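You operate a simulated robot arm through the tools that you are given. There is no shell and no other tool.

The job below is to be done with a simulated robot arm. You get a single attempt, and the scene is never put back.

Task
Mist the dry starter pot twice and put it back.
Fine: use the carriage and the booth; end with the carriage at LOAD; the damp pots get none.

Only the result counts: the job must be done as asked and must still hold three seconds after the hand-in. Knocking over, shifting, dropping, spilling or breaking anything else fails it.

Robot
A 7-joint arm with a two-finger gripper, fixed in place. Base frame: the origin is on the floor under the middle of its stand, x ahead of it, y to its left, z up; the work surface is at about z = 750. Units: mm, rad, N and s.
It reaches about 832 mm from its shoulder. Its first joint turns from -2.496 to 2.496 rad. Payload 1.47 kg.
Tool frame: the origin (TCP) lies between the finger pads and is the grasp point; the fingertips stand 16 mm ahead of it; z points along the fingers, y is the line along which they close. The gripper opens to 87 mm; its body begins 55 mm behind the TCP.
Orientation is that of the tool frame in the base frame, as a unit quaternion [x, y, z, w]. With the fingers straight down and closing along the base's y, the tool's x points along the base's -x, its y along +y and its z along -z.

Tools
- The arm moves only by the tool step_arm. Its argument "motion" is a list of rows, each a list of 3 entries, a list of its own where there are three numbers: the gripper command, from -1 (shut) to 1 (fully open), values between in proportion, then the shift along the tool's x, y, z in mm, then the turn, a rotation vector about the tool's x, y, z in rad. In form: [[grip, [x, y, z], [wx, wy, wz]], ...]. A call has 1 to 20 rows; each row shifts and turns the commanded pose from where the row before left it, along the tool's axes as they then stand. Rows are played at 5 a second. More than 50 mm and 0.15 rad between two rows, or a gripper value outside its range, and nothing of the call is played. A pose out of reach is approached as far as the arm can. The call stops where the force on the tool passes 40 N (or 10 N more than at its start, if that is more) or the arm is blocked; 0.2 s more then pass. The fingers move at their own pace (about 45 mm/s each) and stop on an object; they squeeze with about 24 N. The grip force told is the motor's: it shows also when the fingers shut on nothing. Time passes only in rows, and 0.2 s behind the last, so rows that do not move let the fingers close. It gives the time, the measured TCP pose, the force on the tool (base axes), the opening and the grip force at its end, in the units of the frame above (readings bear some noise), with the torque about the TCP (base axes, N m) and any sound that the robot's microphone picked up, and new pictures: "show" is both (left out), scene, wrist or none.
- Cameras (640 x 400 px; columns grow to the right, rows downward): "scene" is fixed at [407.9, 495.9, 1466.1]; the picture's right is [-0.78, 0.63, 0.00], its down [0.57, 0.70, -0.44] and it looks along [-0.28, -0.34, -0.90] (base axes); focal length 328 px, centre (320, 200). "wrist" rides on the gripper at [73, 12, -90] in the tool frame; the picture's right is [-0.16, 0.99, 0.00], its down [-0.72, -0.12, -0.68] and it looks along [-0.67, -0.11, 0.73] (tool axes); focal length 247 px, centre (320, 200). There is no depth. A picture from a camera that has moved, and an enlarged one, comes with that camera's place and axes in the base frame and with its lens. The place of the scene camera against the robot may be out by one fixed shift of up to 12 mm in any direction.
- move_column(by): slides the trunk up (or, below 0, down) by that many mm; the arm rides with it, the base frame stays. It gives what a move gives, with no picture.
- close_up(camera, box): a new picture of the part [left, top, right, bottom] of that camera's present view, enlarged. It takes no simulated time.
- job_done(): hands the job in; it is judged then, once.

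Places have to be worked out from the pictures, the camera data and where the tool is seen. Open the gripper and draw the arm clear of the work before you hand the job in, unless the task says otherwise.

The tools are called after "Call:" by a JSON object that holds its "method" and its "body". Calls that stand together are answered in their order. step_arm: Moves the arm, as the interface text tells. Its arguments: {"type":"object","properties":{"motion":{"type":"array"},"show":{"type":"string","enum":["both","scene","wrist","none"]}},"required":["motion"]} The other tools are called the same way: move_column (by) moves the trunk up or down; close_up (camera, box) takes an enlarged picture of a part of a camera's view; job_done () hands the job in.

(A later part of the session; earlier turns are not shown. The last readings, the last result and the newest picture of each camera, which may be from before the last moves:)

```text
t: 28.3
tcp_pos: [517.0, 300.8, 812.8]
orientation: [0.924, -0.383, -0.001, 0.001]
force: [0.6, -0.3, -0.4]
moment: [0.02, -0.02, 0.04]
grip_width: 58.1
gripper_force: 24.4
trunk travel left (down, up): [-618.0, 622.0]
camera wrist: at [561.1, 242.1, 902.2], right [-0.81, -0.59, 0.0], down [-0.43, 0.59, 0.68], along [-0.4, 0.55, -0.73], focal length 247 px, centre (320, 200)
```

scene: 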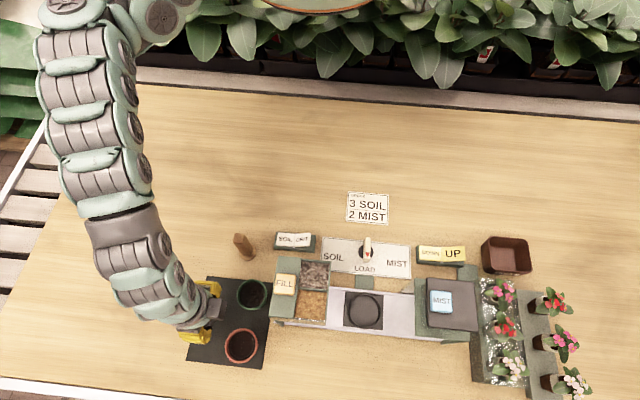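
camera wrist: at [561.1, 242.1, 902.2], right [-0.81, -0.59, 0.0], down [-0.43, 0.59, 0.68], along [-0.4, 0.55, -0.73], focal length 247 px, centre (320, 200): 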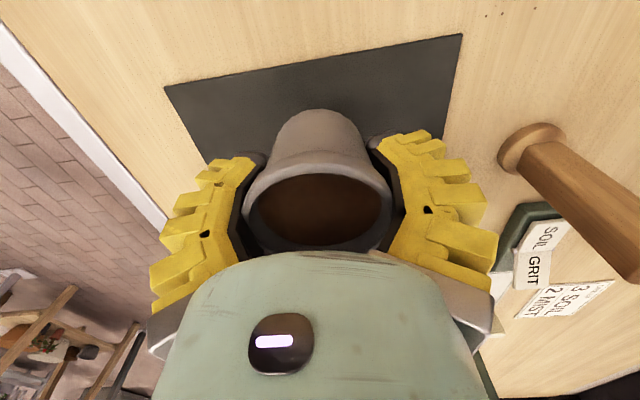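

The pot came up level. I'll raise the trunk another 210 mm so the pot's bottom is near z ≈ 990, above the hopper (about 940), then travel over to above the carriage.

Call:
{"method": "move_column", "body": {"by": 210}}

Call:
{"method": "step_arm", "body": {"motion": [[-1, [-20, 3, 0], [0, 0, 0]], [-1, [-30, 4, 0], [0, 0, 0]], [-1, [-30, 4, 0], [0, 0, 0]], [-1, [-30, 4, 0], [0, 0, 0]], [-1, [-30, 4, 0], [0, 0, 0]], [-1, [-30, 4, 0], [0, 0, 0]], [-1, [-30, 4, 0], [0, 0, 0]], [-1, [-30, 4, 0], [0, 0, 0]], [-1, [-30, 4, 0], [0, 0, 0]], [-1, [-30, 3, 0], [0, 0, 0]], [-1, [-11, 1, 0], [0, 0, 0]], [-1, [0, 0, 0], [0, 0, 0]]]}}

```text
t: 30.5
tcp_pos: [517.4, 302.4, 1022.3]
orientation: [0.924, -0.383, -0.001, 0.0]
force: [-0.8, 0.4, -0.3]
moment: [0.0, -0.01, 0.01]
grip_width: 57.7
gripper_force: 24.1
trunk travel left (down, up): [-828.0, 412.0]
```

```text
t: 33.1
tcp_pos: [277.5, 474.0, 1027.1]
orientation: [0.924, -0.382, 0.001, 0.001]
force: [0.3, -0.1, 0.1]
moment: [0.01, 0.0, -0.03]
grip_width: 57.6
gripper_force: 24.4
out of reach, approached as far as the arm can: row 10
trunk travel left (down, up): [-828.0, 412.0]
camera wrist: at [321.0, 413.4, 1116.4], right [-0.81, -0.59, 0.0], down [-0.43, 0.59, 0.68], along [-0.4, 0.55, -0.73], focal length 247 px, centre (320, 200)
```

scene: 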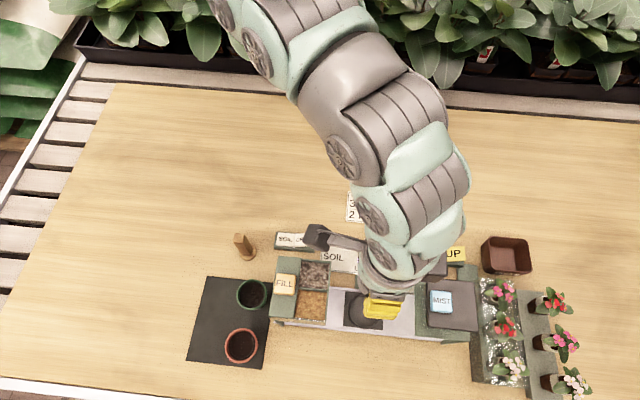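
wrist: 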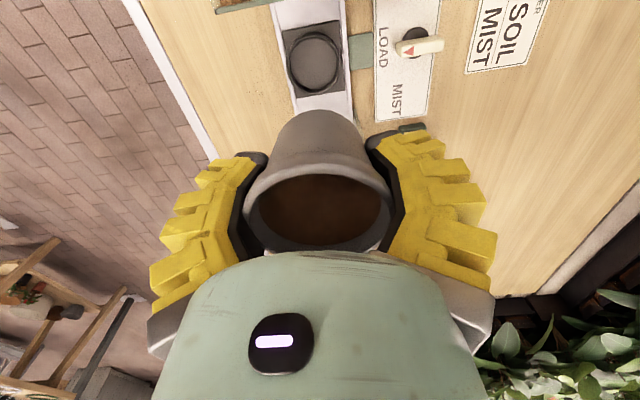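

The carriage ring shows at about (276, 487), matching my estimate, and the tool is about 13 mm short of it. I'll turn the tool by +90° so the fingers lie along the rail with the camera over the dial side.

Call:
{"method": "step_arm", "body": {"motion": [[-1, [0, 0, 0], [0, 0, 0.1309]], [-1, [0, 0, 0], [0, 0, 0.1309]], [-1, [0, 0, 0], [0, 0, 0.1309]], [-1, [0, 0, 0], [0, 0, 0.1309]], [-1, [0, 0, 0], [0, 0, 0.1309]], [-1, [0, 0, 0], [0, 0, 0.1309]], [-1, [0, 0, 0], [0, 0, 0.1309]], [-1, [0, 0, 0], [0, 0, 0.1309]], [-1, [0, 0, 0], [0, 0, 0.1309]], [-1, [0, 0, 0], [0, 0, 0.1309]], [-1, [0, 0, 0], [0, 0, 0.1309]], [-1, [0, 0, 0], [0, 0, 0.1309]], [-1, [0, 0, 0], [0, 0, 0]]]}}

Call:
{"method": "close_up", "body": {"camera": "wrist", "box": [220, 0, 420, 150]}}

```text
t: 35.9
tcp_pos: [275.5, 472.2, 1028.2]
orientation: [-0.382, 0.924, 0.0, 0.0]
force: [-0.1, -0.3, -0.7]
moment: [-0.01, -0.01, 0.04]
grip_width: 57.4
gripper_force: 24.1
trunk travel left (down, up): [-828.0, 412.0]
camera wrist: at [215.4, 429.4, 1117.9], right [-0.59, 0.81, 0.0], down [0.6, 0.43, 0.68], along [0.55, 0.4, -0.73], focal length 247 px, centre (320, 200)
```

scene: 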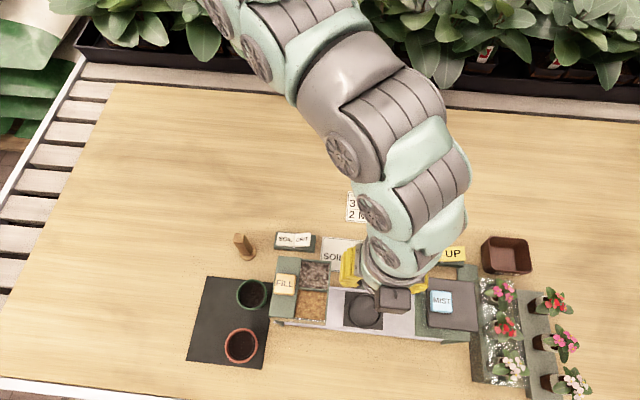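
wrist: 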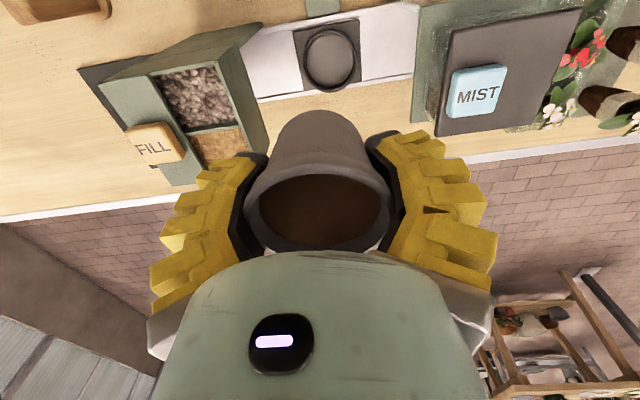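

```text
2.67 times, centred on (320, 75) of wrist
camera zoom: at [215.4, 429.4, 1117.9], right [-0.59, 0.81, 0.0], down [0.6, 0.43, 0.68], along [0.55, 0.4, -0.73], focal length 659 px, centre (320, 533)
```

zoom: 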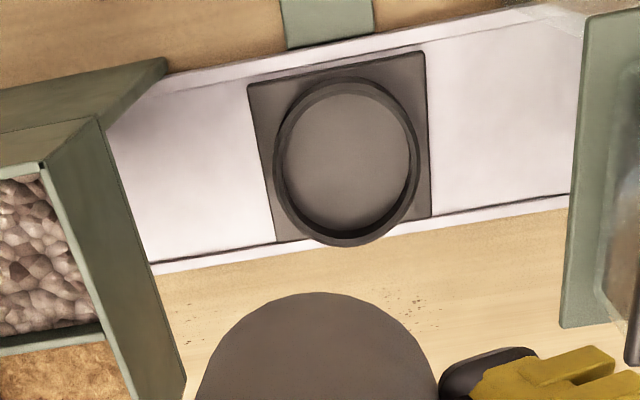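

The ring centre is at about (274.5, 488) with the tool at (275.5, 472). I'll shift over it and lower the trunk by 120 mm, staying clear of hopper and booth, then re-check.

Call:
{"method": "step_arm", "body": {"motion": [[-1, [-5, 6, 0], [0, 0, 0]], [-1, [-5.5, 6, 0], [0, 0, 0]], [-1, [0, 0, 0], [0, 0, 0]]], "show": "none"}}

Call:
{"method": "move_column", "body": {"by": -100}}

Call:
{"method": "step_arm", "body": {"motion": [[-1, [0, 0, 0], [0, 0, 0]]]}}

Call:
{"method": "close_up", "body": {"camera": "wrist", "box": [180, 0, 480, 200]}}

```text
t: 36.7
tcp_pos: [274.7, 473.3, 1028.8]
orientation: [-0.383, 0.924, 0.0, -0.001]
force: [-0.4, -0.4, -1.5]
moment: [-0.02, -0.02, 0.01]
grip_width: 57.6
gripper_force: 23.8
out of reach, approached as far as the arm can: row 1, 2
trunk travel left (down, up): [-828.0, 412.0]
```

```text
t: 38.1
tcp_pos: [275.8, 472.4, 928.0]
orientation: [-0.384, 0.924, -0.001, -0.001]
force: [0.1, 0.0, -0.6]
moment: [0.04, -0.02, 0.02]
grip_width: 57.3
gripper_force: 24.0
trunk travel left (down, up): [-728.0, 512.0]
```

```text
t: 38.5
tcp_pos: [274.7, 472.7, 928.3]
orientation: [-0.383, 0.924, -0.001, -0.001]
force: [-0.1, 0.2, -0.8]
moment: [0.03, 0.02, 0.02]
grip_width: 57.3
gripper_force: 23.8
trunk travel left (down, up): [-728.0, 512.0]
camera wrist: at [215.4, 429.3, 1017.9], right [-0.59, 0.81, 0.0], down [0.59, 0.43, 0.68], along [0.55, 0.4, -0.73], focal length 247 px, centre (320, 200)
```

scene: 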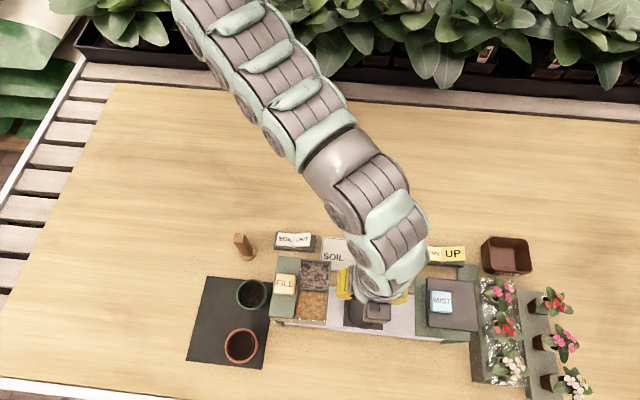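
wrist: 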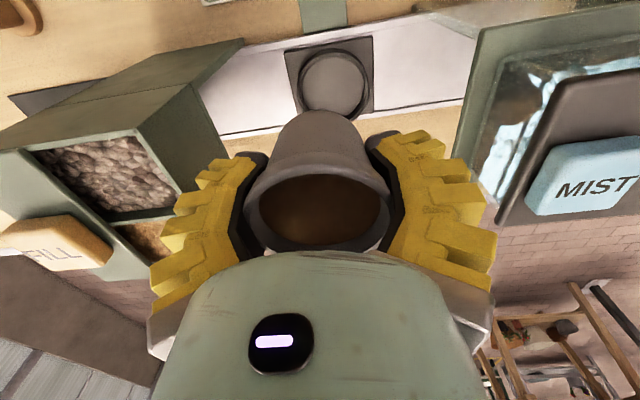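

```text
2.00 times, centred on (330, 100) of wrist
camera zoom: at [215.4, 429.3, 1017.9], right [-0.59, 0.81, 0.0], down [0.59, 0.43, 0.68], along [0.55, 0.4, -0.73], focal length 494 px, centre (300, 400)
```

zoom: 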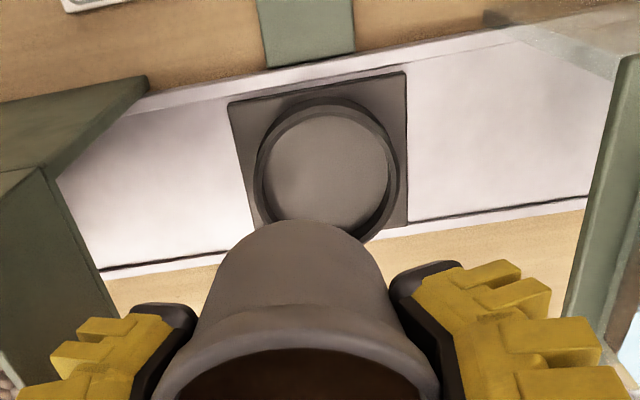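

The arm is at its limit here: it stops about 15 mm short of the ring centre and drifts upward, which suggests a higher arm pose relative to the trunk would reach further. I'll raise the arm 50 mm at this trunk height and try the shift again.

Call:
{"method": "step_arm", "body": {"motion": [[-1, [0, 0, -25], [0, 0, 0]], [-1, [0, 0, -25], [0, 0, 0]], [-1, [-5, 6, 0], [0, 0, 0]], [-1, [-5.5, 6, 0], [0, 0, 0]], [-1, [0, 0, 0], [0, 0, 0]]]}}

```text
t: 39.7
tcp_pos: [273.5, 489.7, 979.2]
orientation: [-0.383, 0.924, 0.0, 0.0]
force: [0.0, 0.9, -0.4]
moment: [0.01, -0.01, 0.04]
grip_width: 57.2
gripper_force: 24.0
trunk travel left (down, up): [-728.0, 512.0]
camera wrist: at [214.7, 445.5, 1068.4], right [-0.59, 0.81, 0.0], down [0.6, 0.43, 0.68], along [0.55, 0.4, -0.73], focal length 247 px, centre (320, 200)
```

scene: 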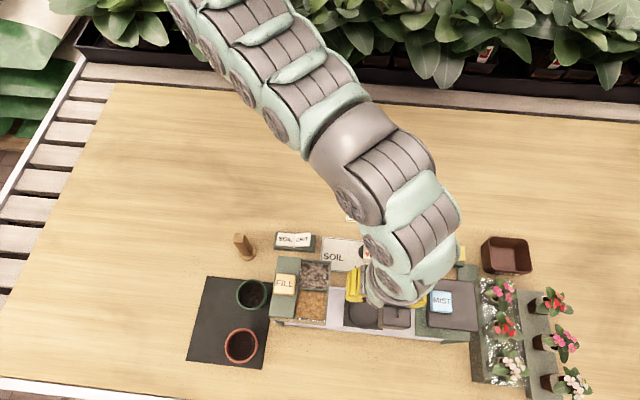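
wrist: 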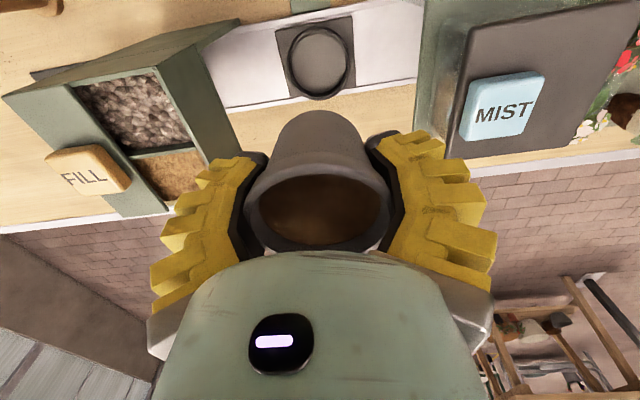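

At this arm height it reaches (273.5, 489.7), and the ring lies right on the tool axis. I'll keep the arm pose and lower with the trunk, first to about z ≈ 840, then check.

Call:
{"method": "move_column", "body": {"by": -135}}

Call:
{"method": "step_arm", "body": {"motion": [[-1, [0, 0, 0], [0, 0, 0]]]}}

Call:
{"method": "close_up", "body": {"camera": "wrist", "box": [180, 0, 480, 200]}}

Call:
{"method": "close_up", "body": {"camera": "scene", "box": [260, 220, 480, 360]}}

```text
t: 41.3
tcp_pos: [275.4, 489.1, 844.8]
orientation: [-0.383, 0.924, -0.001, -0.001]
force: [-0.2, 1.5, -0.4]
moment: [-0.03, 0.0, -0.01]
grip_width: 57.3
gripper_force: 24.1
trunk travel left (down, up): [-593.0, 647.0]
```

```text
t: 41.7
tcp_pos: [274.5, 489.0, 843.5]
orientation: [-0.382, 0.924, 0.0, -0.001]
force: [0.3, 0.1, -0.1]
moment: [0.03, -0.02, 0.0]
grip_width: 57.1
gripper_force: 24.4
trunk travel left (down, up): [-593.0, 647.0]
camera wrist: at [215.0, 445.4, 933.3], right [-0.59, 0.81, 0.0], down [0.59, 0.43, 0.68], along [0.55, 0.4, -0.73], focal length 247 px, centre (320, 200)
```

scene: 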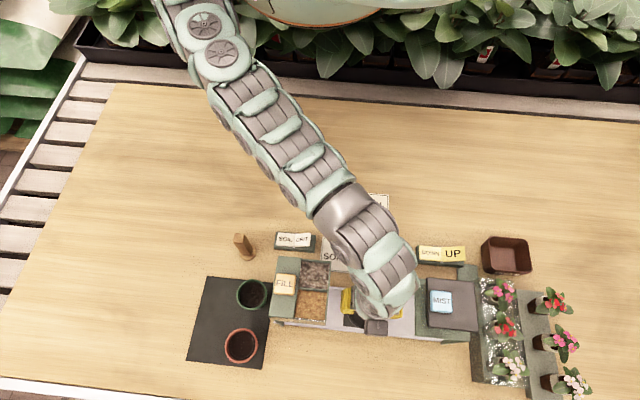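
wrist: 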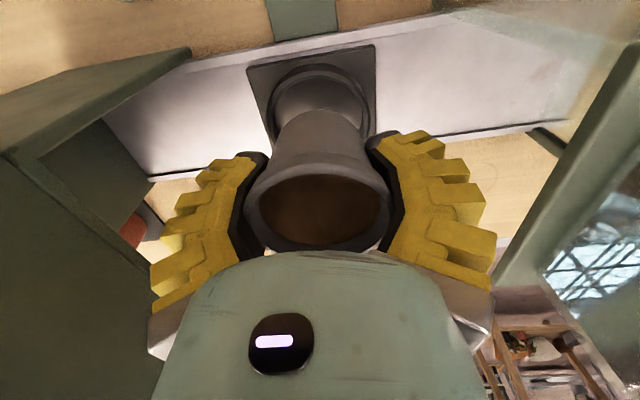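

```text
2.00 times, centred on (330, 100) of wrist
camera zoom: at [215.0, 445.4, 933.3], right [-0.59, 0.81, 0.0], down [0.59, 0.43, 0.68], along [0.55, 0.4, -0.73], focal length 494 px, centre (300, 400)
```

zoom: 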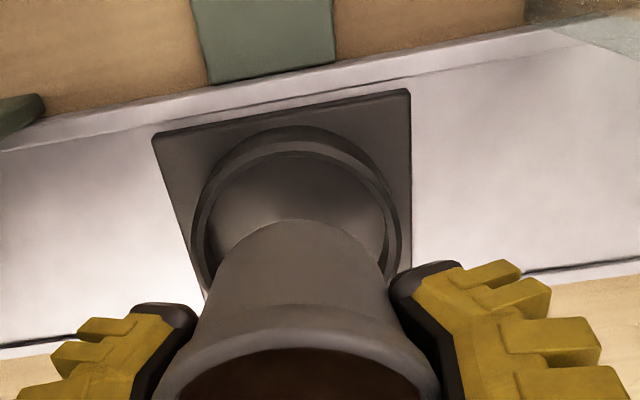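

```text
2.86 times, centred on (370, 290) of scene
camera zoom: at [407.9, 495.9, 1466.1], right [-0.78, 0.63, 0.0], down [0.57, 0.7, -0.44], along [-0.28, -0.34, -0.9], focal length 938 px, centre (177, -57)
```

zoom: 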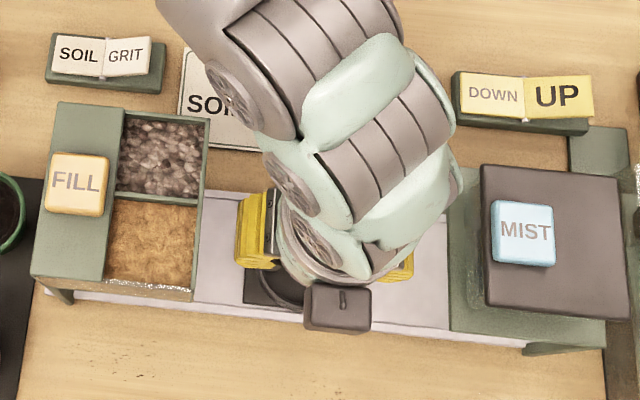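

The pot's base lines up with the ring to within about 1–2 mm. I'll lower with the trunk in smaller steps and watch the force.

Call:
{"method": "move_column", "body": {"by": -30}}

Call:
{"method": "move_column", "body": {"by": -6}}

Call:
{"method": "step_arm", "body": {"motion": [[-1, [0, 0, 0], [0, 0, 0]]]}}

```text
t: 42.5
tcp_pos: [275.2, 488.0, 814.2]
orientation: [-0.382, 0.924, -0.001, 0.0]
force: [0.4, 1.0, 0.0]
moment: [0.0, 0.0, -0.01]
grip_width: 57.4
gripper_force: 23.9
trunk travel left (down, up): [-563.0, 677.0]
```

```text
t: 43.0
tcp_pos: [275.2, 488.7, 808.1]
orientation: [-0.383, 0.924, 0.0, 0.0]
force: [-0.1, 0.3, -1.1]
moment: [-0.03, 0.0, -0.02]
grip_width: 57.5
gripper_force: 23.9
trunk travel left (down, up): [-557.0, 683.0]
```

```text
t: 43.4
tcp_pos: [273.6, 488.6, 806.8]
orientation: [-0.383, 0.924, -0.001, -0.001]
force: [0.0, 0.5, -0.5]
moment: [0.05, -0.03, 0.03]
grip_width: 57.3
gripper_force: 24.0
trunk travel left (down, up): [-557.0, 683.0]
camera wrist: at [215.0, 445.4, 897.3], right [-0.59, 0.81, 0.0], down [0.59, 0.43, 0.68], along [0.55, 0.4, -0.73], focal length 247 px, centre (320, 200)
```

scene: 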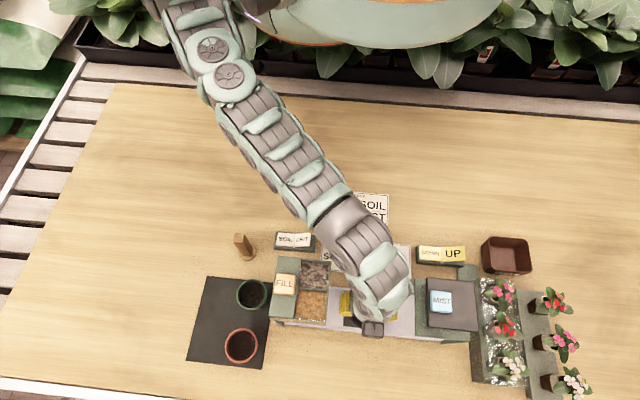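
wrist: 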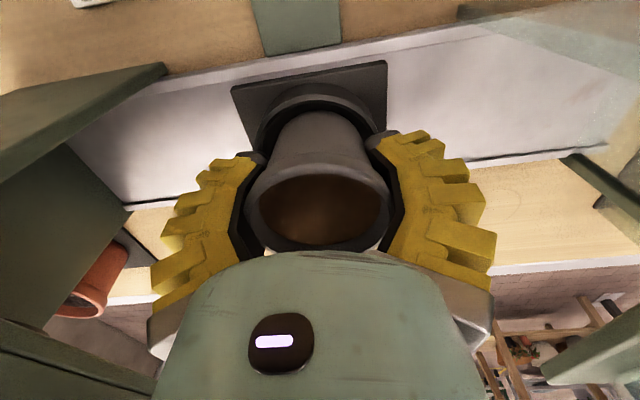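

No contact yet at z ≈ 807. I'll continue down in 4 mm steps.

Call:
{"method": "move_column", "body": {"by": -4}}

Call:
{"method": "move_column", "body": {"by": -3}}

Call:
{"method": "close_up", "body": {"camera": "wrist", "box": [200, 40, 440, 200]}}

```text
t: 43.9
tcp_pos: [273.6, 488.5, 803.3]
orientation: [-0.383, 0.924, 0.0, -0.001]
force: [0.4, -0.3, -0.4]
moment: [0.01, -0.01, -0.04]
grip_width: 57.4
gripper_force: 24.1
trunk travel left (down, up): [-553.0, 687.0]
```

```text
t: 44.5
tcp_pos: [274.4, 490.8, 803.9]
orientation: [-0.382, 0.924, 0.001, 0.001]
force: [-2.3, -2.8, 13.2]
moment: [0.11, -0.17, -0.01]
grip_width: 57.2
gripper_force: 24.0
trunk travel left (down, up): [-550.0, 690.0]
```

```text
2.50 times, centred on (320, 120) of wrist
camera zoom: at [215.1, 446.9, 892.0], right [-0.59, 0.81, 0.0], down [0.59, 0.43, 0.68], along [0.55, 0.4, -0.73], focal length 617 px, centre (320, 400)
```

zoom: 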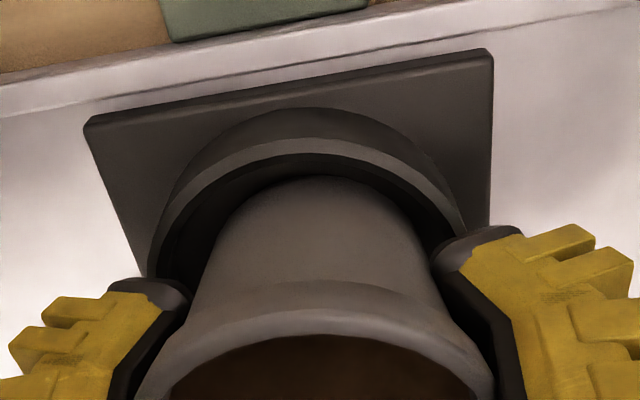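

Contact at z ≈ 803 with 13 N; the pot sits inside the ring at floor level. I'll ease up 2 mm to unload, then open only a little (about 68 mm) so the fingers stay clear of the booth frame.

Call:
{"method": "move_column", "body": {"by": 2}}

Call:
{"method": "step_arm", "body": {"motion": [[0.2, [0, 0, 0], [0, 0, 0]], [0.35, [0, 0, 0], [0, 0, 0]], [0.5, [0, 0, 0], [0, 0, 0]], [0.5, [0, 0, 0], [0, 0, 0]], [0.5, [0, 0, 0], [0, 0, 0]]]}}

Call:
{"method": "close_up", "body": {"camera": "wrist", "box": [180, 40, 500, 260]}}

```text
t: 45.0
tcp_pos: [276.0, 487.5, 802.9]
orientation: [-0.382, 0.924, 0.0, -0.001]
force: [0.9, 1.1, 3.2]
moment: [0.08, -0.07, -0.01]
grip_width: 56.9
gripper_force: 23.9
trunk travel left (down, up): [-552.0, 688.0]
```

```text
t: 46.2
tcp_pos: [274.0, 488.0, 802.3]
orientation: [-0.382, 0.924, 0.0, -0.001]
force: [0.2, 0.6, -0.9]
moment: [0.03, 0.01, -0.03]
grip_width: 69.1
gripper_force: 3.8
trunk travel left (down, up): [-552.0, 688.0]
camera wrist: at [215.0, 445.4, 892.3], right [-0.59, 0.81, 0.0], down [0.59, 0.43, 0.68], along [0.55, 0.4, -0.73], focal length 247 px, centre (320, 200)
```

scene: 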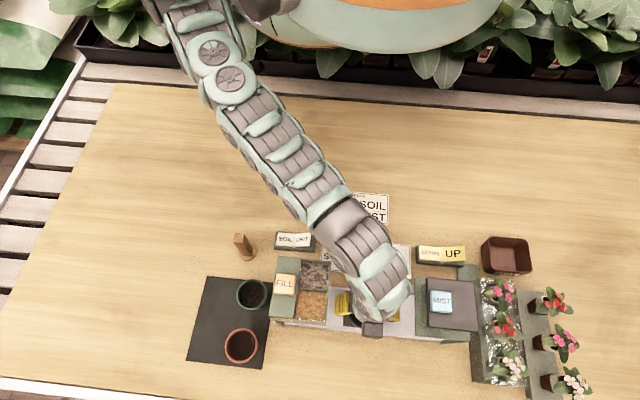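
wrist: 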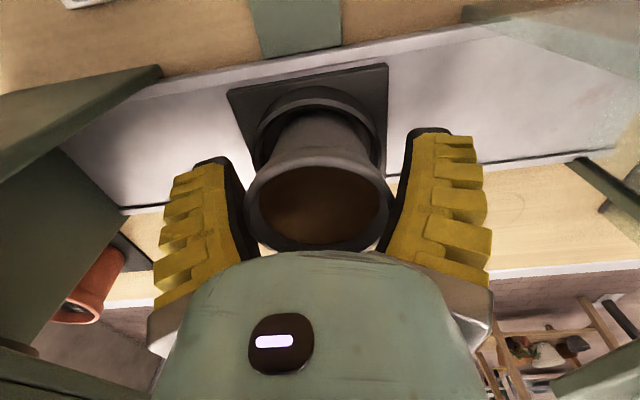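

```text
1.82 times, centred on (340, 150) of wrist
camera zoom: at [215.0, 445.4, 892.3], right [-0.59, 0.81, 0.0], down [0.59, 0.43, 0.68], along [0.55, 0.4, -0.73], focal length 449 px, centre (284, 291)
```

zoom: 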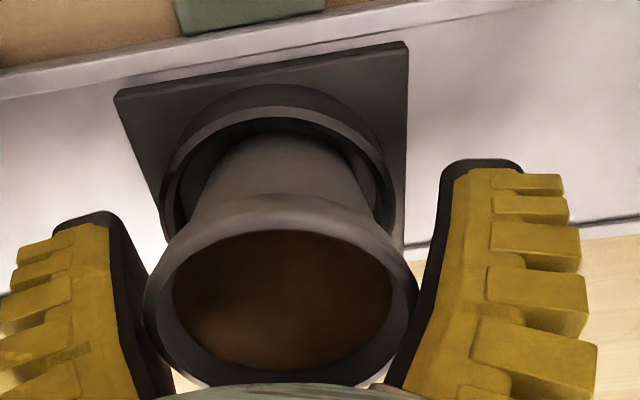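

The pot stands in the ring and the fingers have cleared it on both sides. I'll lift the trunk 40 mm first and confirm that the pot stays put.

Call:
{"method": "move_column", "body": {"by": 45}}

Call:
{"method": "step_arm", "body": {"motion": [[0.4, [0, 0, 0], [0, 0, 0]]]}}

```text
t: 47.0
tcp_pos: [274.3, 487.6, 847.2]
orientation: [-0.383, 0.924, -0.001, -0.001]
force: [1.0, 0.6, -0.1]
moment: [0.0, 0.0, 0.01]
grip_width: 69.4
gripper_force: 3.0
trunk travel left (down, up): [-597.0, 643.0]
```

```text
t: 47.5
tcp_pos: [274.3, 487.8, 848.3]
orientation: [-0.383, 0.924, 0.0, -0.001]
force: [0.6, 0.2, 0.7]
moment: [0.02, -0.02, 0.01]
grip_width: 65.2
gripper_force: 3.1
trunk travel left (down, up): [-597.0, 643.0]
camera wrist: at [215.0, 445.4, 937.3], right [-0.59, 0.81, 0.0], down [0.59, 0.43, 0.68], along [0.55, 0.4, -0.73], focal length 247 px, centre (320, 200)
```

scene: 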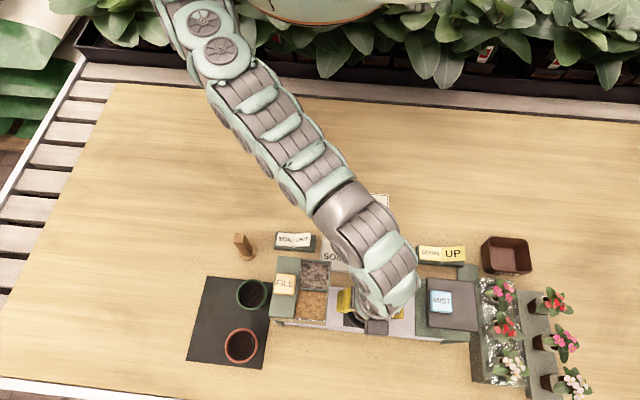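
wrist: 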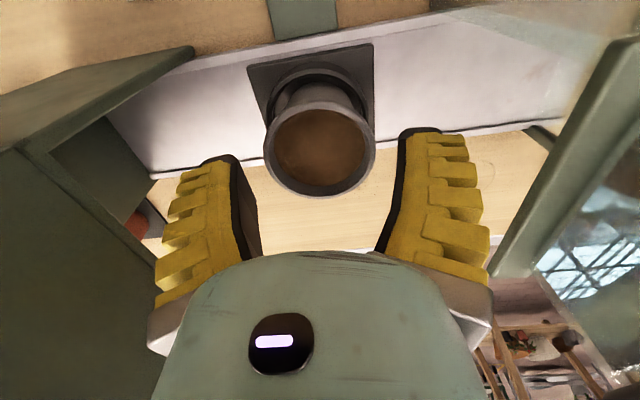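

The pot is standing in the ring. Next is the dial: I estimate its axis at (185, 400), with the lever top near z ≈ 795. I'll back out over it, keeping the fingertips above the pot rim.

Call:
{"method": "move_column", "body": {"by": 40}}

Call:
{"method": "step_arm", "body": {"motion": [[0.4, [25, 0, 0], [0, 0, 0]], [0.4, [25, 0, 0], [0, 0, 0]], [0.4, [25, 0, 10], [0, 0, 0]], [0.4, [25, 0, 10], [0, 0, 0]], [0.4, [25, 0, 10], [0, 0, 0]], [0.4, [0, 0, 0], [0, 0, 0]]]}}

Call:
{"method": "close_up", "body": {"camera": "wrist", "box": [220, 20, 420, 200]}}

```text
t: 48.3
tcp_pos: [274.6, 488.4, 887.6]
orientation: [-0.382, 0.924, 0.0, 0.0]
force: [-1.1, 0.5, 0.3]
moment: [0.0, 0.02, 0.0]
grip_width: 65.5
gripper_force: 3.2
trunk travel left (down, up): [-637.0, 603.0]
```

```text
t: 49.7
tcp_pos: [185.0, 399.4, 855.7]
orientation: [-0.382, 0.924, 0.0, 0.0]
force: [0.0, 0.0, 0.7]
moment: [-0.02, 0.02, 0.0]
grip_width: 65.4
gripper_force: 3.0
trunk travel left (down, up): [-637.0, 603.0]
camera wrist: at [124.5, 356.6, 946.1], right [-0.59, 0.81, 0.0], down [0.6, 0.43, 0.68], along [0.55, 0.4, -0.73], focal length 247 px, centre (320, 200)
```

scene: 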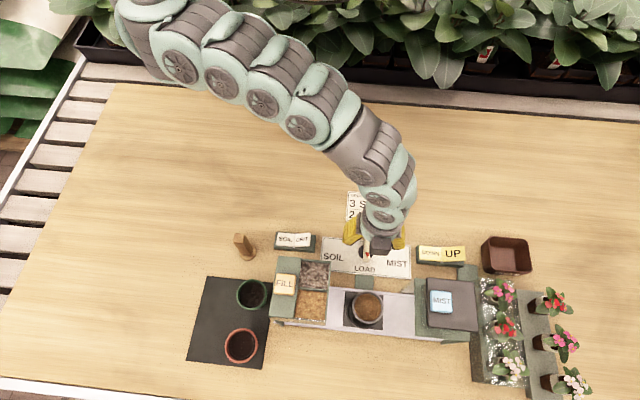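
wrist: 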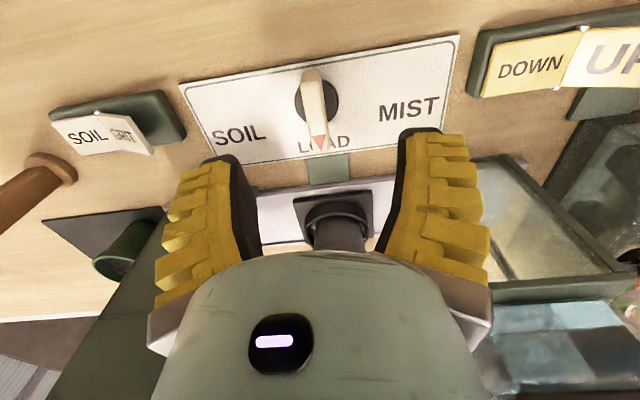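

```text
2.22 times, centred on (320, 110) of wrist
camera zoom: at [124.5, 356.6, 946.1], right [-0.59, 0.81, 0.0], down [0.6, 0.43, 0.68], along [0.55, 0.4, -0.73], focal length 549 px, centre (320, 400)
```

zoom: 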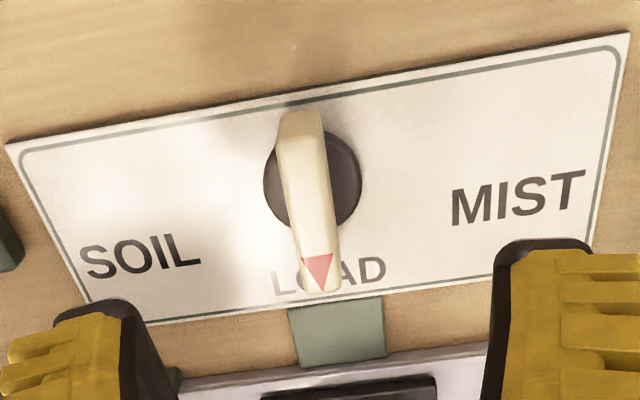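

The dial axis is at about (185, 398), directly below the tool, and the lever runs along the closing plane's normal. I'll go down to z ≈ 779 so the fingertips flank the lever.

Call:
{"method": "move_column", "body": {"by": -50}}

Call:
{"method": "step_arm", "body": {"motion": [[0.4, [0, 0, 10], [0, 0, 0]], [0.4, [0, 0, 10], [0, 0, 0]], [0.4, [0, 0, 6], [0, 0, 0]], [0.4, [0, 0, 0], [0, 0, 0]]]}}

Call:
{"method": "close_up", "body": {"camera": "wrist", "box": [220, 80, 420, 260]}}

```text
t: 50.6
tcp_pos: [185.5, 399.5, 807.4]
orientation: [-0.383, 0.924, 0.001, -0.001]
force: [0.3, -0.2, 0.0]
moment: [-0.02, 0.0, 0.0]
grip_width: 65.5
gripper_force: 2.9
trunk travel left (down, up): [-587.0, 653.0]
```

```text
t: 51.6
tcp_pos: [184.9, 400.2, 780.1]
orientation: [-0.384, 0.924, -0.001, -0.001]
force: [0.3, -0.4, 0.7]
moment: [-0.01, 0.0, -0.04]
grip_width: 65.4
gripper_force: 3.3
trunk travel left (down, up): [-587.0, 653.0]
camera wrist: at [124.9, 357.7, 869.9], right [-0.59, 0.81, 0.0], down [0.59, 0.43, 0.68], along [0.55, 0.4, -0.73], focal length 247 px, centre (320, 200)
```

scene: 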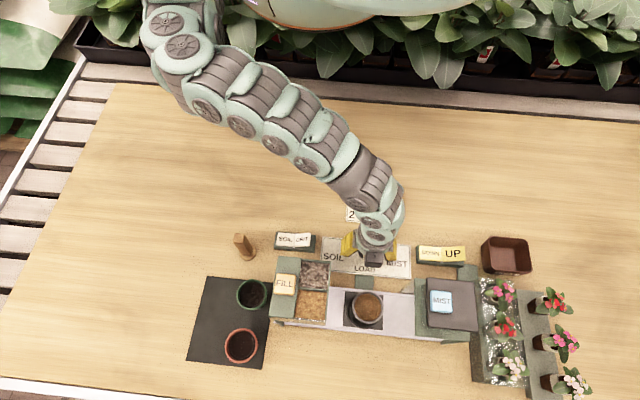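
wrist: 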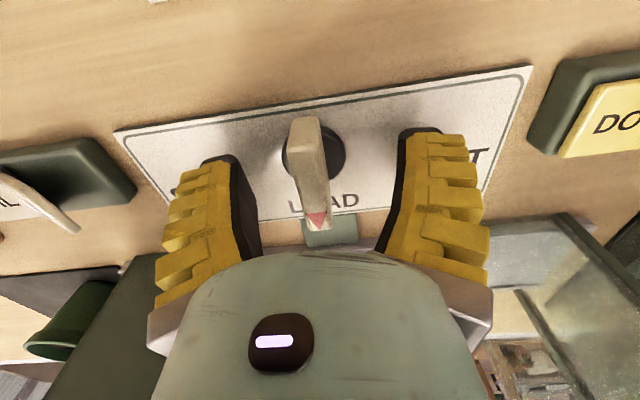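

```text
2.22 times, centred on (320, 170) of wrist
camera zoom: at [124.9, 357.7, 869.9], right [-0.59, 0.81, 0.0], down [0.59, 0.43, 0.68], along [0.55, 0.4, -0.73], focal length 549 px, centre (320, 267)
```

zoom: 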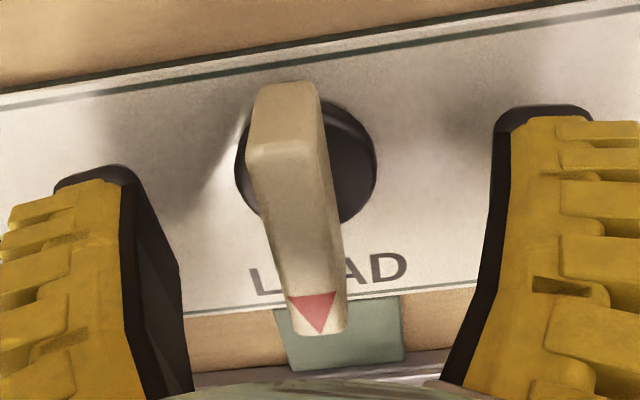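

The lever top is at z ≈ 790 and the dial axis is about 2.5 mm nearer me than the tool. I'll correct that and close gently on the lever.

Call:
{"method": "step_arm", "body": {"motion": [[0.4, [2.5, -1.5, 2], [0, 0, 0]], [0, [0, 0, 0], [0, 0, 0]], [-0.4, [0, 0, 0], [0, 0, 0]], [-1, [0, 0, 0], [0, 0, 0]], [-1, [0, 0, 0], [0, 0, 0]], [-1, [0, 0, 0], [0, 0, 0]], [-1, [0, 0, 0], [0, 0, 0]]]}}

Call:
{"method": "close_up", "body": {"camera": "wrist", "box": [220, 80, 420, 260]}}

```text
t: 53.2
tcp_pos: [185.7, 397.3, 779.3]
orientation: [-0.383, 0.924, -0.001, 0.0]
force: [3.7, -9.0, 13.7]
moment: [-0.26, 0.16, -0.01]
grip_width: 9.1
gripper_force: 30.3
trunk travel left (down, up): [-587.0, 653.0]
camera wrist: at [125.4, 354.6, 868.8], right [-0.59, 0.81, 0.0], down [0.59, 0.43, 0.68], along [0.55, 0.4, -0.73], focal length 247 px, centre (320, 200)
```

scene: 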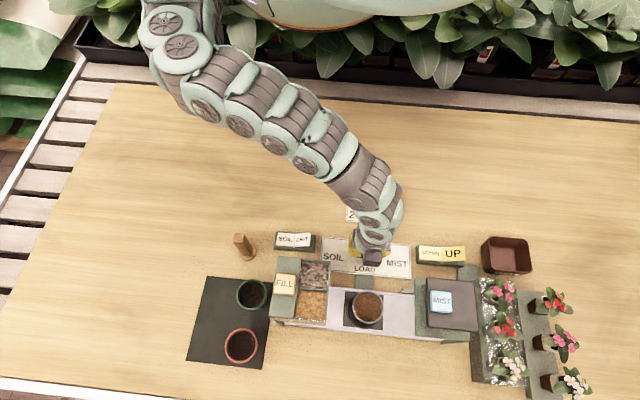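
wrist: 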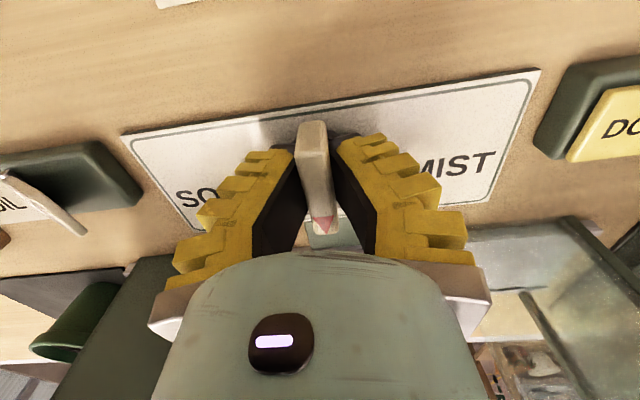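

```text
2.22 times, centred on (320, 170) of wrist
camera zoom: at [125.4, 354.6, 868.8], right [-0.59, 0.81, 0.0], down [0.59, 0.43, 0.68], along [0.55, 0.4, -0.73], focal length 549 px, centre (320, 267)
```

zoom: 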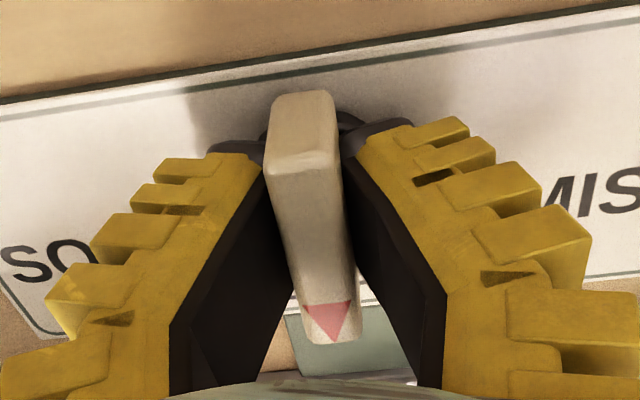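

The lever is held, with the fingertips pressing lightly on the dial. I'll ease up 2 mm and turn counter-clockwise (seen from above) towards MIST, about 45° to begin with.

Call:
{"method": "step_arm", "body": {"motion": [[-1, [0, 0, -2.5], [0, 0, 0]], [-1, [0, 0, 0], [0, 0, -0.1]], [-1, [0, 0, 0], [0, 0, -0.1]], [-1, [0, 0, 0], [0, 0, -0.1]], [-1, [0, 0, 0], [0, 0, -0.1]], [-1, [0, 0, 0], [0, 0, -0.1]], [-1, [0, 0, 0], [0, 0, -0.1]], [-1, [0, 0, 0], [0, 0, -0.1]], [-1, [0, 0, 0], [0, 0, -0.08]], [-1, [0, 0, 0], [0, 0, 0]], [-1, [0, 0, 0], [0, 0, 0]]]}}

Call:
{"method": "close_up", "body": {"camera": "wrist", "box": [220, 80, 420, 260]}}

```text
t: 55.6
tcp_pos: [184.7, 398.5, 781.0]
orientation: [-0.705, 0.709, 0.0, 0.0]
force: [5.6, 0.5, -2.0]
moment: [0.12, -0.03, -0.05]
grip_width: 6.0
gripper_force: 30.0
trunk travel left (down, up): [-587.0, 653.0]
camera wrist: at [173.2, 324.6, 870.9], right [-0.99, 0.16, 0.0], down [0.12, 0.72, 0.68], along [0.11, 0.67, -0.73], focal length 247 px, centre (320, 200)
```

scene: 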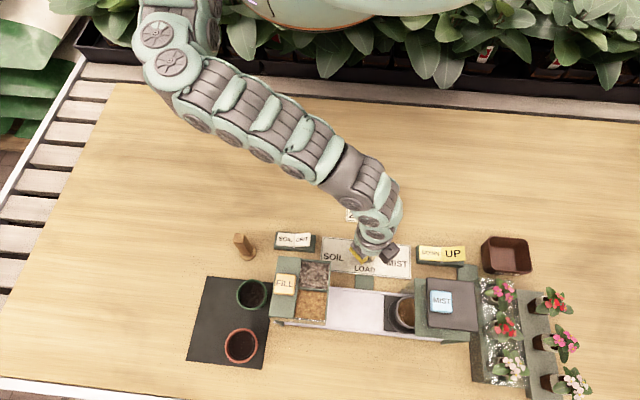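
wrist: 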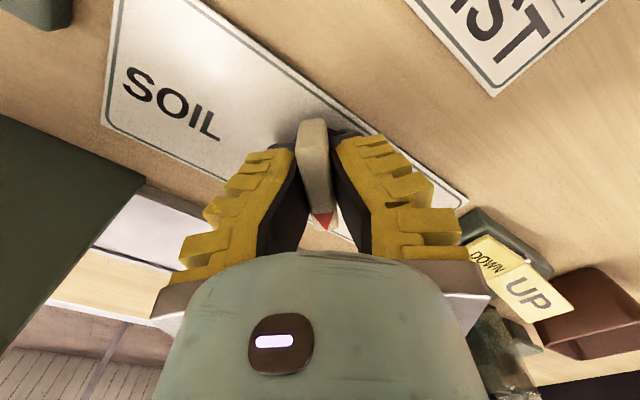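

```text
2.22 times, centred on (320, 170) of wrist
camera zoom: at [173.2, 324.6, 870.9], right [-0.99, 0.16, 0.0], down [0.12, 0.72, 0.68], along [0.11, 0.67, -0.73], focal length 549 px, centre (320, 267)
```

zoom: 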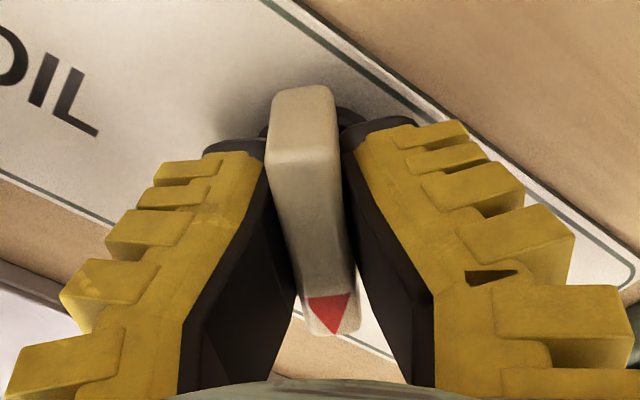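

The carriage is moving towards the booth with the pot aboard. I'll wait briefly to see whether it keeps moving or tracks the dial angle.

Call:
{"method": "step_arm", "body": {"motion": [[-1, [0, 0, 0], [0, 0, 0]], [-1, [0, 0, 0], [0, 0, 0]], [-1, [0, 0, 0], [0, 0, 0]], [-1, [0, 0, 0], [0, 0, 0]]], "show": "scene"}}

Call:
{"method": "close_up", "body": {"camera": "scene", "box": [340, 240, 500, 350]}}

```text
t: 56.6
tcp_pos: [184.5, 397.2, 781.8]
orientation: [-0.706, 0.709, 0.0, 0.0]
force: [6.4, 1.1, -2.3]
moment: [0.17, -0.07, -0.04]
grip_width: 6.1
gripper_force: 30.3
trunk travel left (down, up): [-587.0, 653.0]
```

scene: 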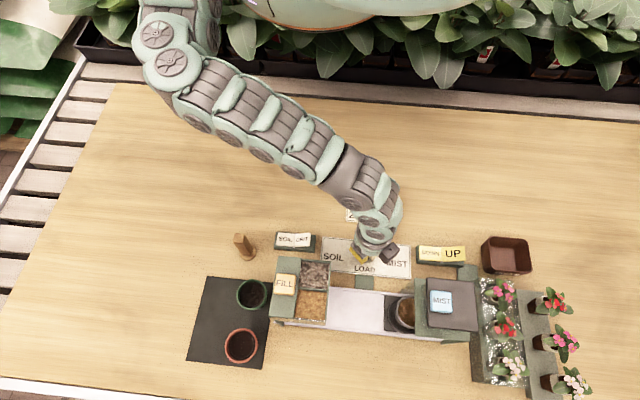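

```text
3.64 times, centred on (420, 295) of scene
camera zoom: at [407.9, 495.9, 1466.1], right [-0.78, 0.63, 0.0], down [0.57, 0.7, -0.44], along [-0.28, -0.34, -0.9], focal length 1193 px, centre (-44, -146)
```

zoom: 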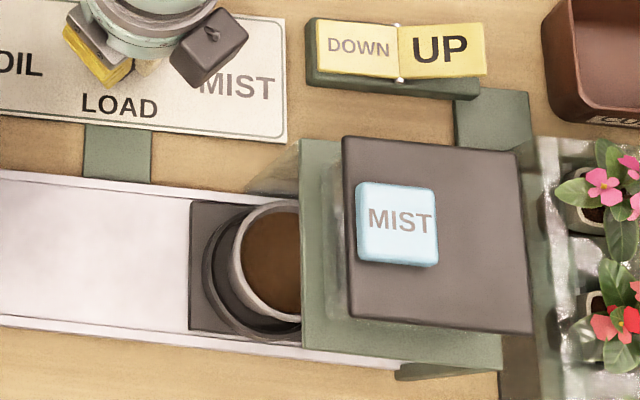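

The carriage tracks the dial angle, moving about 78 mm for 45°, so MIST should be near 70–75°. I'll keep turning in small steps and watch the torque and sound.

Call:
{"method": "step_arm", "body": {"motion": [[-1, [0, 0, 0], [0, 0, -0.08]], [-1, [0, 0, 0], [0, 0, -0.08]], [-1, [0, 0, 0], [0, 0, -0.08]], [-1, [0, 0, 0], [0, 0, 0]]], "show": "scene"}}

Call:
{"method": "close_up", "body": {"camera": "scene", "box": [340, 240, 500, 350]}}

```text
t: 57.6
tcp_pos: [184.5, 398.0, 782.4]
orientation: [0.785, -0.619, 0.0, 0.0]
force: [5.7, 6.7, -14.7]
moment: [0.22, -0.03, 0.07]
grip_width: 6.1
gripper_force: 29.9
trunk travel left (down, up): [-587.0, 653.0]
```

scene: 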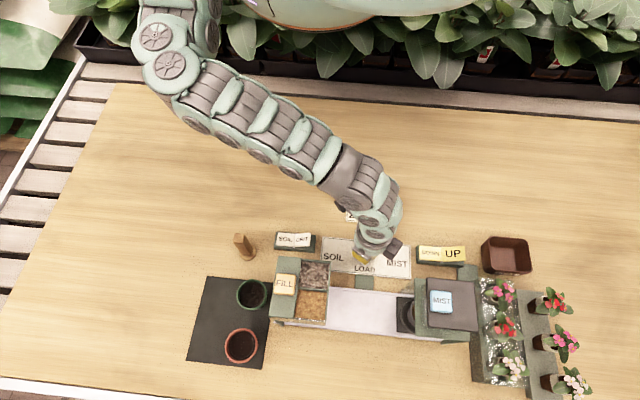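

```text
3.64 times, centred on (420, 295) of scene
camera zoom: at [407.9, 495.9, 1466.1], right [-0.78, 0.63, 0.0], down [0.57, 0.7, -0.44], along [-0.28, -0.34, -0.9], focal length 1193 px, centre (-44, -146)
```

zoom: 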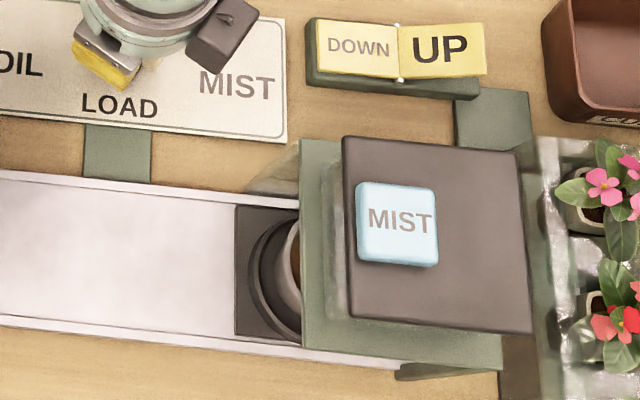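

The carriage is nearly inside the booth and the torque is still small. I'll ease down 1 mm and continue in finer turns.

Call:
{"method": "step_arm", "body": {"motion": [[-1, [0, 0, 1], [0, 0, -0.05]], [-1, [0, 0, 0], [0, 0, -0.05]], [-1, [0, 0, 0], [0, 0, 0]]], "show": "both"}}

Call:
{"method": "close_up", "body": {"camera": "scene", "box": [340, 240, 500, 350]}}

Call:
{"method": "close_up", "body": {"camera": "wrist", "box": [220, 80, 420, 260]}}

```text
t: 58.4
tcp_pos: [184.6, 397.3, 781.7]
orientation: [0.815, -0.58, 0.001, 0.0]
force: [6.1, 1.5, 1.7]
moment: [0.01, -0.06, -0.48]
grip_width: 5.9
gripper_force: 30.4
trunk travel left (down, up): [-587.0, 653.0]
camera wrist: at [198.2, 324.3, 871.1], right [-0.98, -0.18, 0.0], down [-0.13, 0.72, 0.68], along [-0.12, 0.67, -0.73], focal length 247 px, centre (320, 200)
```

scene: 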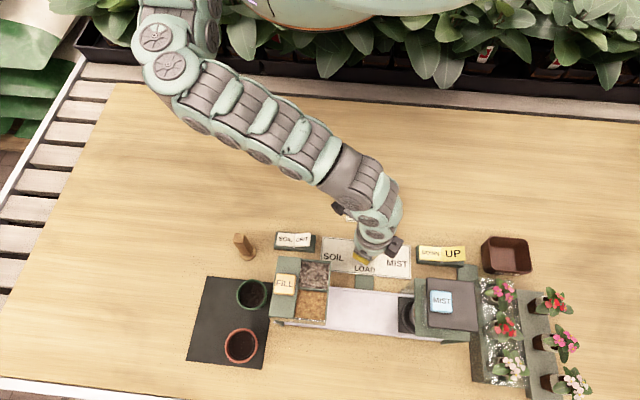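
wrist: 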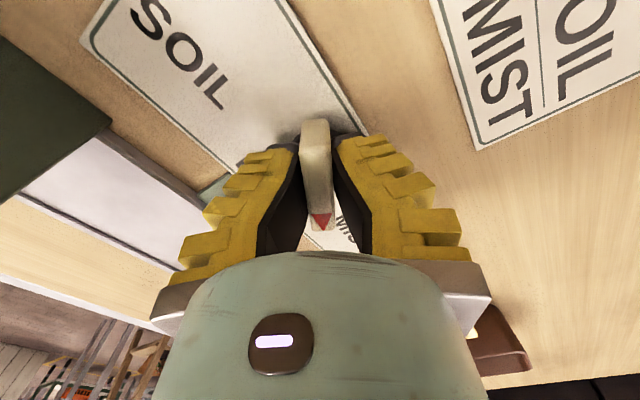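

```text
3.64 times, centred on (420, 295) of scene
camera zoom: at [407.9, 495.9, 1466.1], right [-0.78, 0.63, 0.0], down [0.57, 0.7, -0.44], along [-0.28, -0.34, -0.9], focal length 1193 px, centre (-44, -146)
```

zoom: 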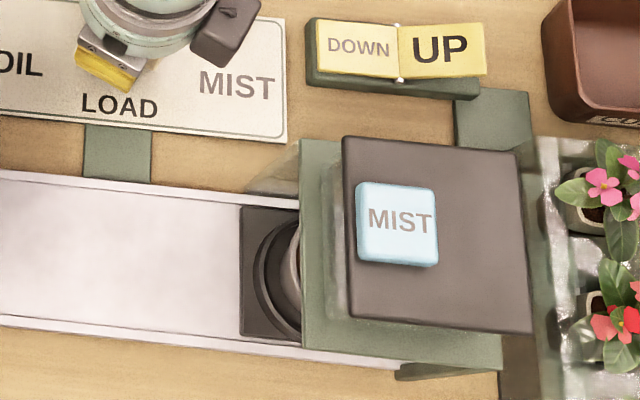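

```text
2.22 times, centred on (320, 170) of wrist
camera zoom: at [198.2, 324.3, 871.1], right [-0.98, -0.18, 0.0], down [-0.13, 0.72, 0.68], along [-0.12, 0.67, -0.73], focal length 549 px, centre (320, 267)
```

zoom: 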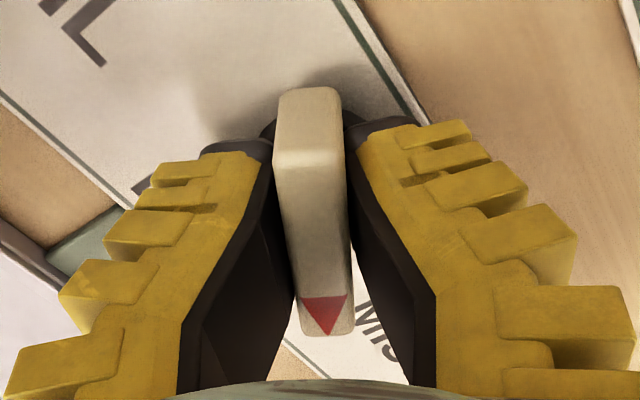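

Torque about the axis jumped to 0.48 N·m and the carriage stopped, so this is the MIST end stop at about 60°. I'll open the fingers, lift off, and check that the dial and carriage stay there.

Call:
{"method": "step_arm", "body": {"motion": [[-0.5, [0, 0, 0], [0, 0, 0]], [0, [0, 0, 0], [0, 0, 0]], [0.3, [0, 0, 0], [0, 0, 0]], [0.3, [0, 0, -20], [0, 0, 0]], [0.3, [0, 0, -30], [0, 0, 0]], [0.3, [0, 0, -20], [0, 0, 0]], [0.3, [0, 0, 0], [0, 0, 0]]]}}

Call:
{"method": "close_up", "body": {"camera": "scene", "box": [340, 240, 500, 350]}}

Call:
{"method": "close_up", "body": {"camera": "wrist", "box": [220, 20, 420, 200]}}

```text
t: 60.0
tcp_pos: [183.2, 407.6, 843.4]
orientation: [0.815, -0.579, 0.0, 0.002]
force: [0.0, 0.5, 0.1]
moment: [-0.01, -0.01, 0.01]
grip_width: 61.2
gripper_force: 3.3
out of reach, approached as far as the arm can: row 5, 6
trunk travel left (down, up): [-587.0, 653.0]
camera wrist: at [195.0, 334.3, 933.4], right [-0.98, -0.17, 0.0], down [-0.13, 0.72, 0.68], along [-0.12, 0.67, -0.73], focal length 247 px, centre (320, 200)
```

scene: 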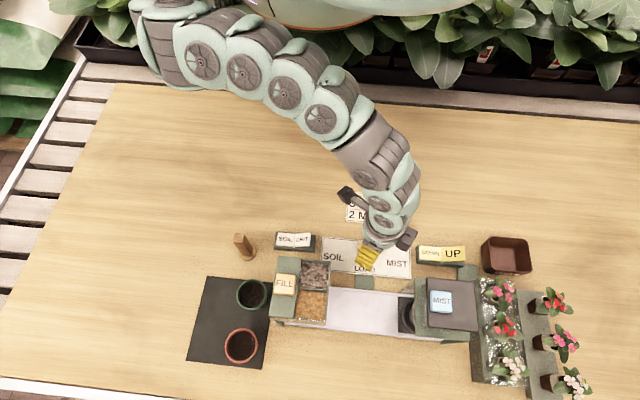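
wrist: 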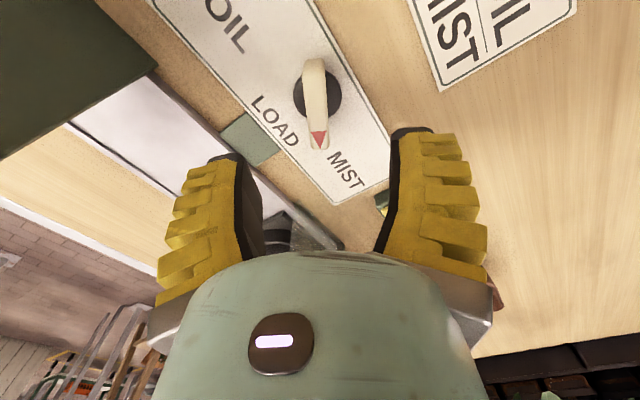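

```text
3.64 times, centred on (420, 295) of scene
camera zoom: at [407.9, 495.9, 1466.1], right [-0.78, 0.63, 0.0], down [0.57, 0.7, -0.44], along [-0.28, -0.34, -0.9], focal length 1193 px, centre (-44, -146)
```

zoom: 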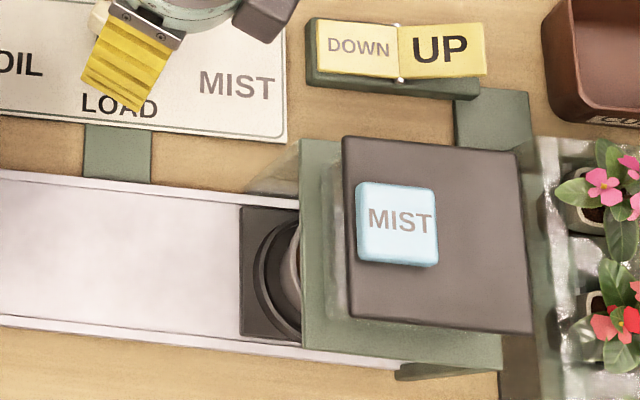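

```text
2.22 times, centred on (320, 110) of wrist
camera zoom: at [195.0, 334.3, 933.4], right [-0.98, -0.17, 0.0], down [-0.13, 0.72, 0.68], along [-0.12, 0.67, -0.73], focal length 549 px, centre (320, 400)
```

zoom: 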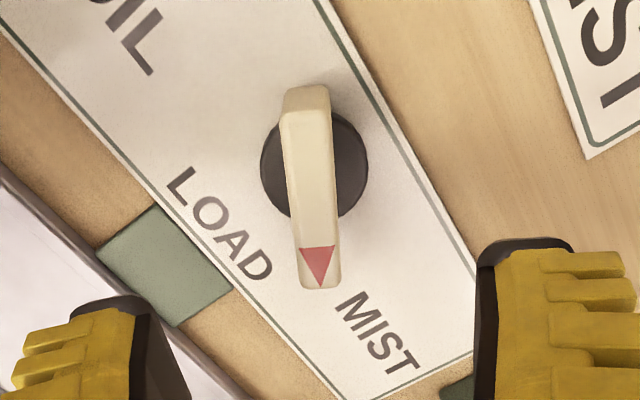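

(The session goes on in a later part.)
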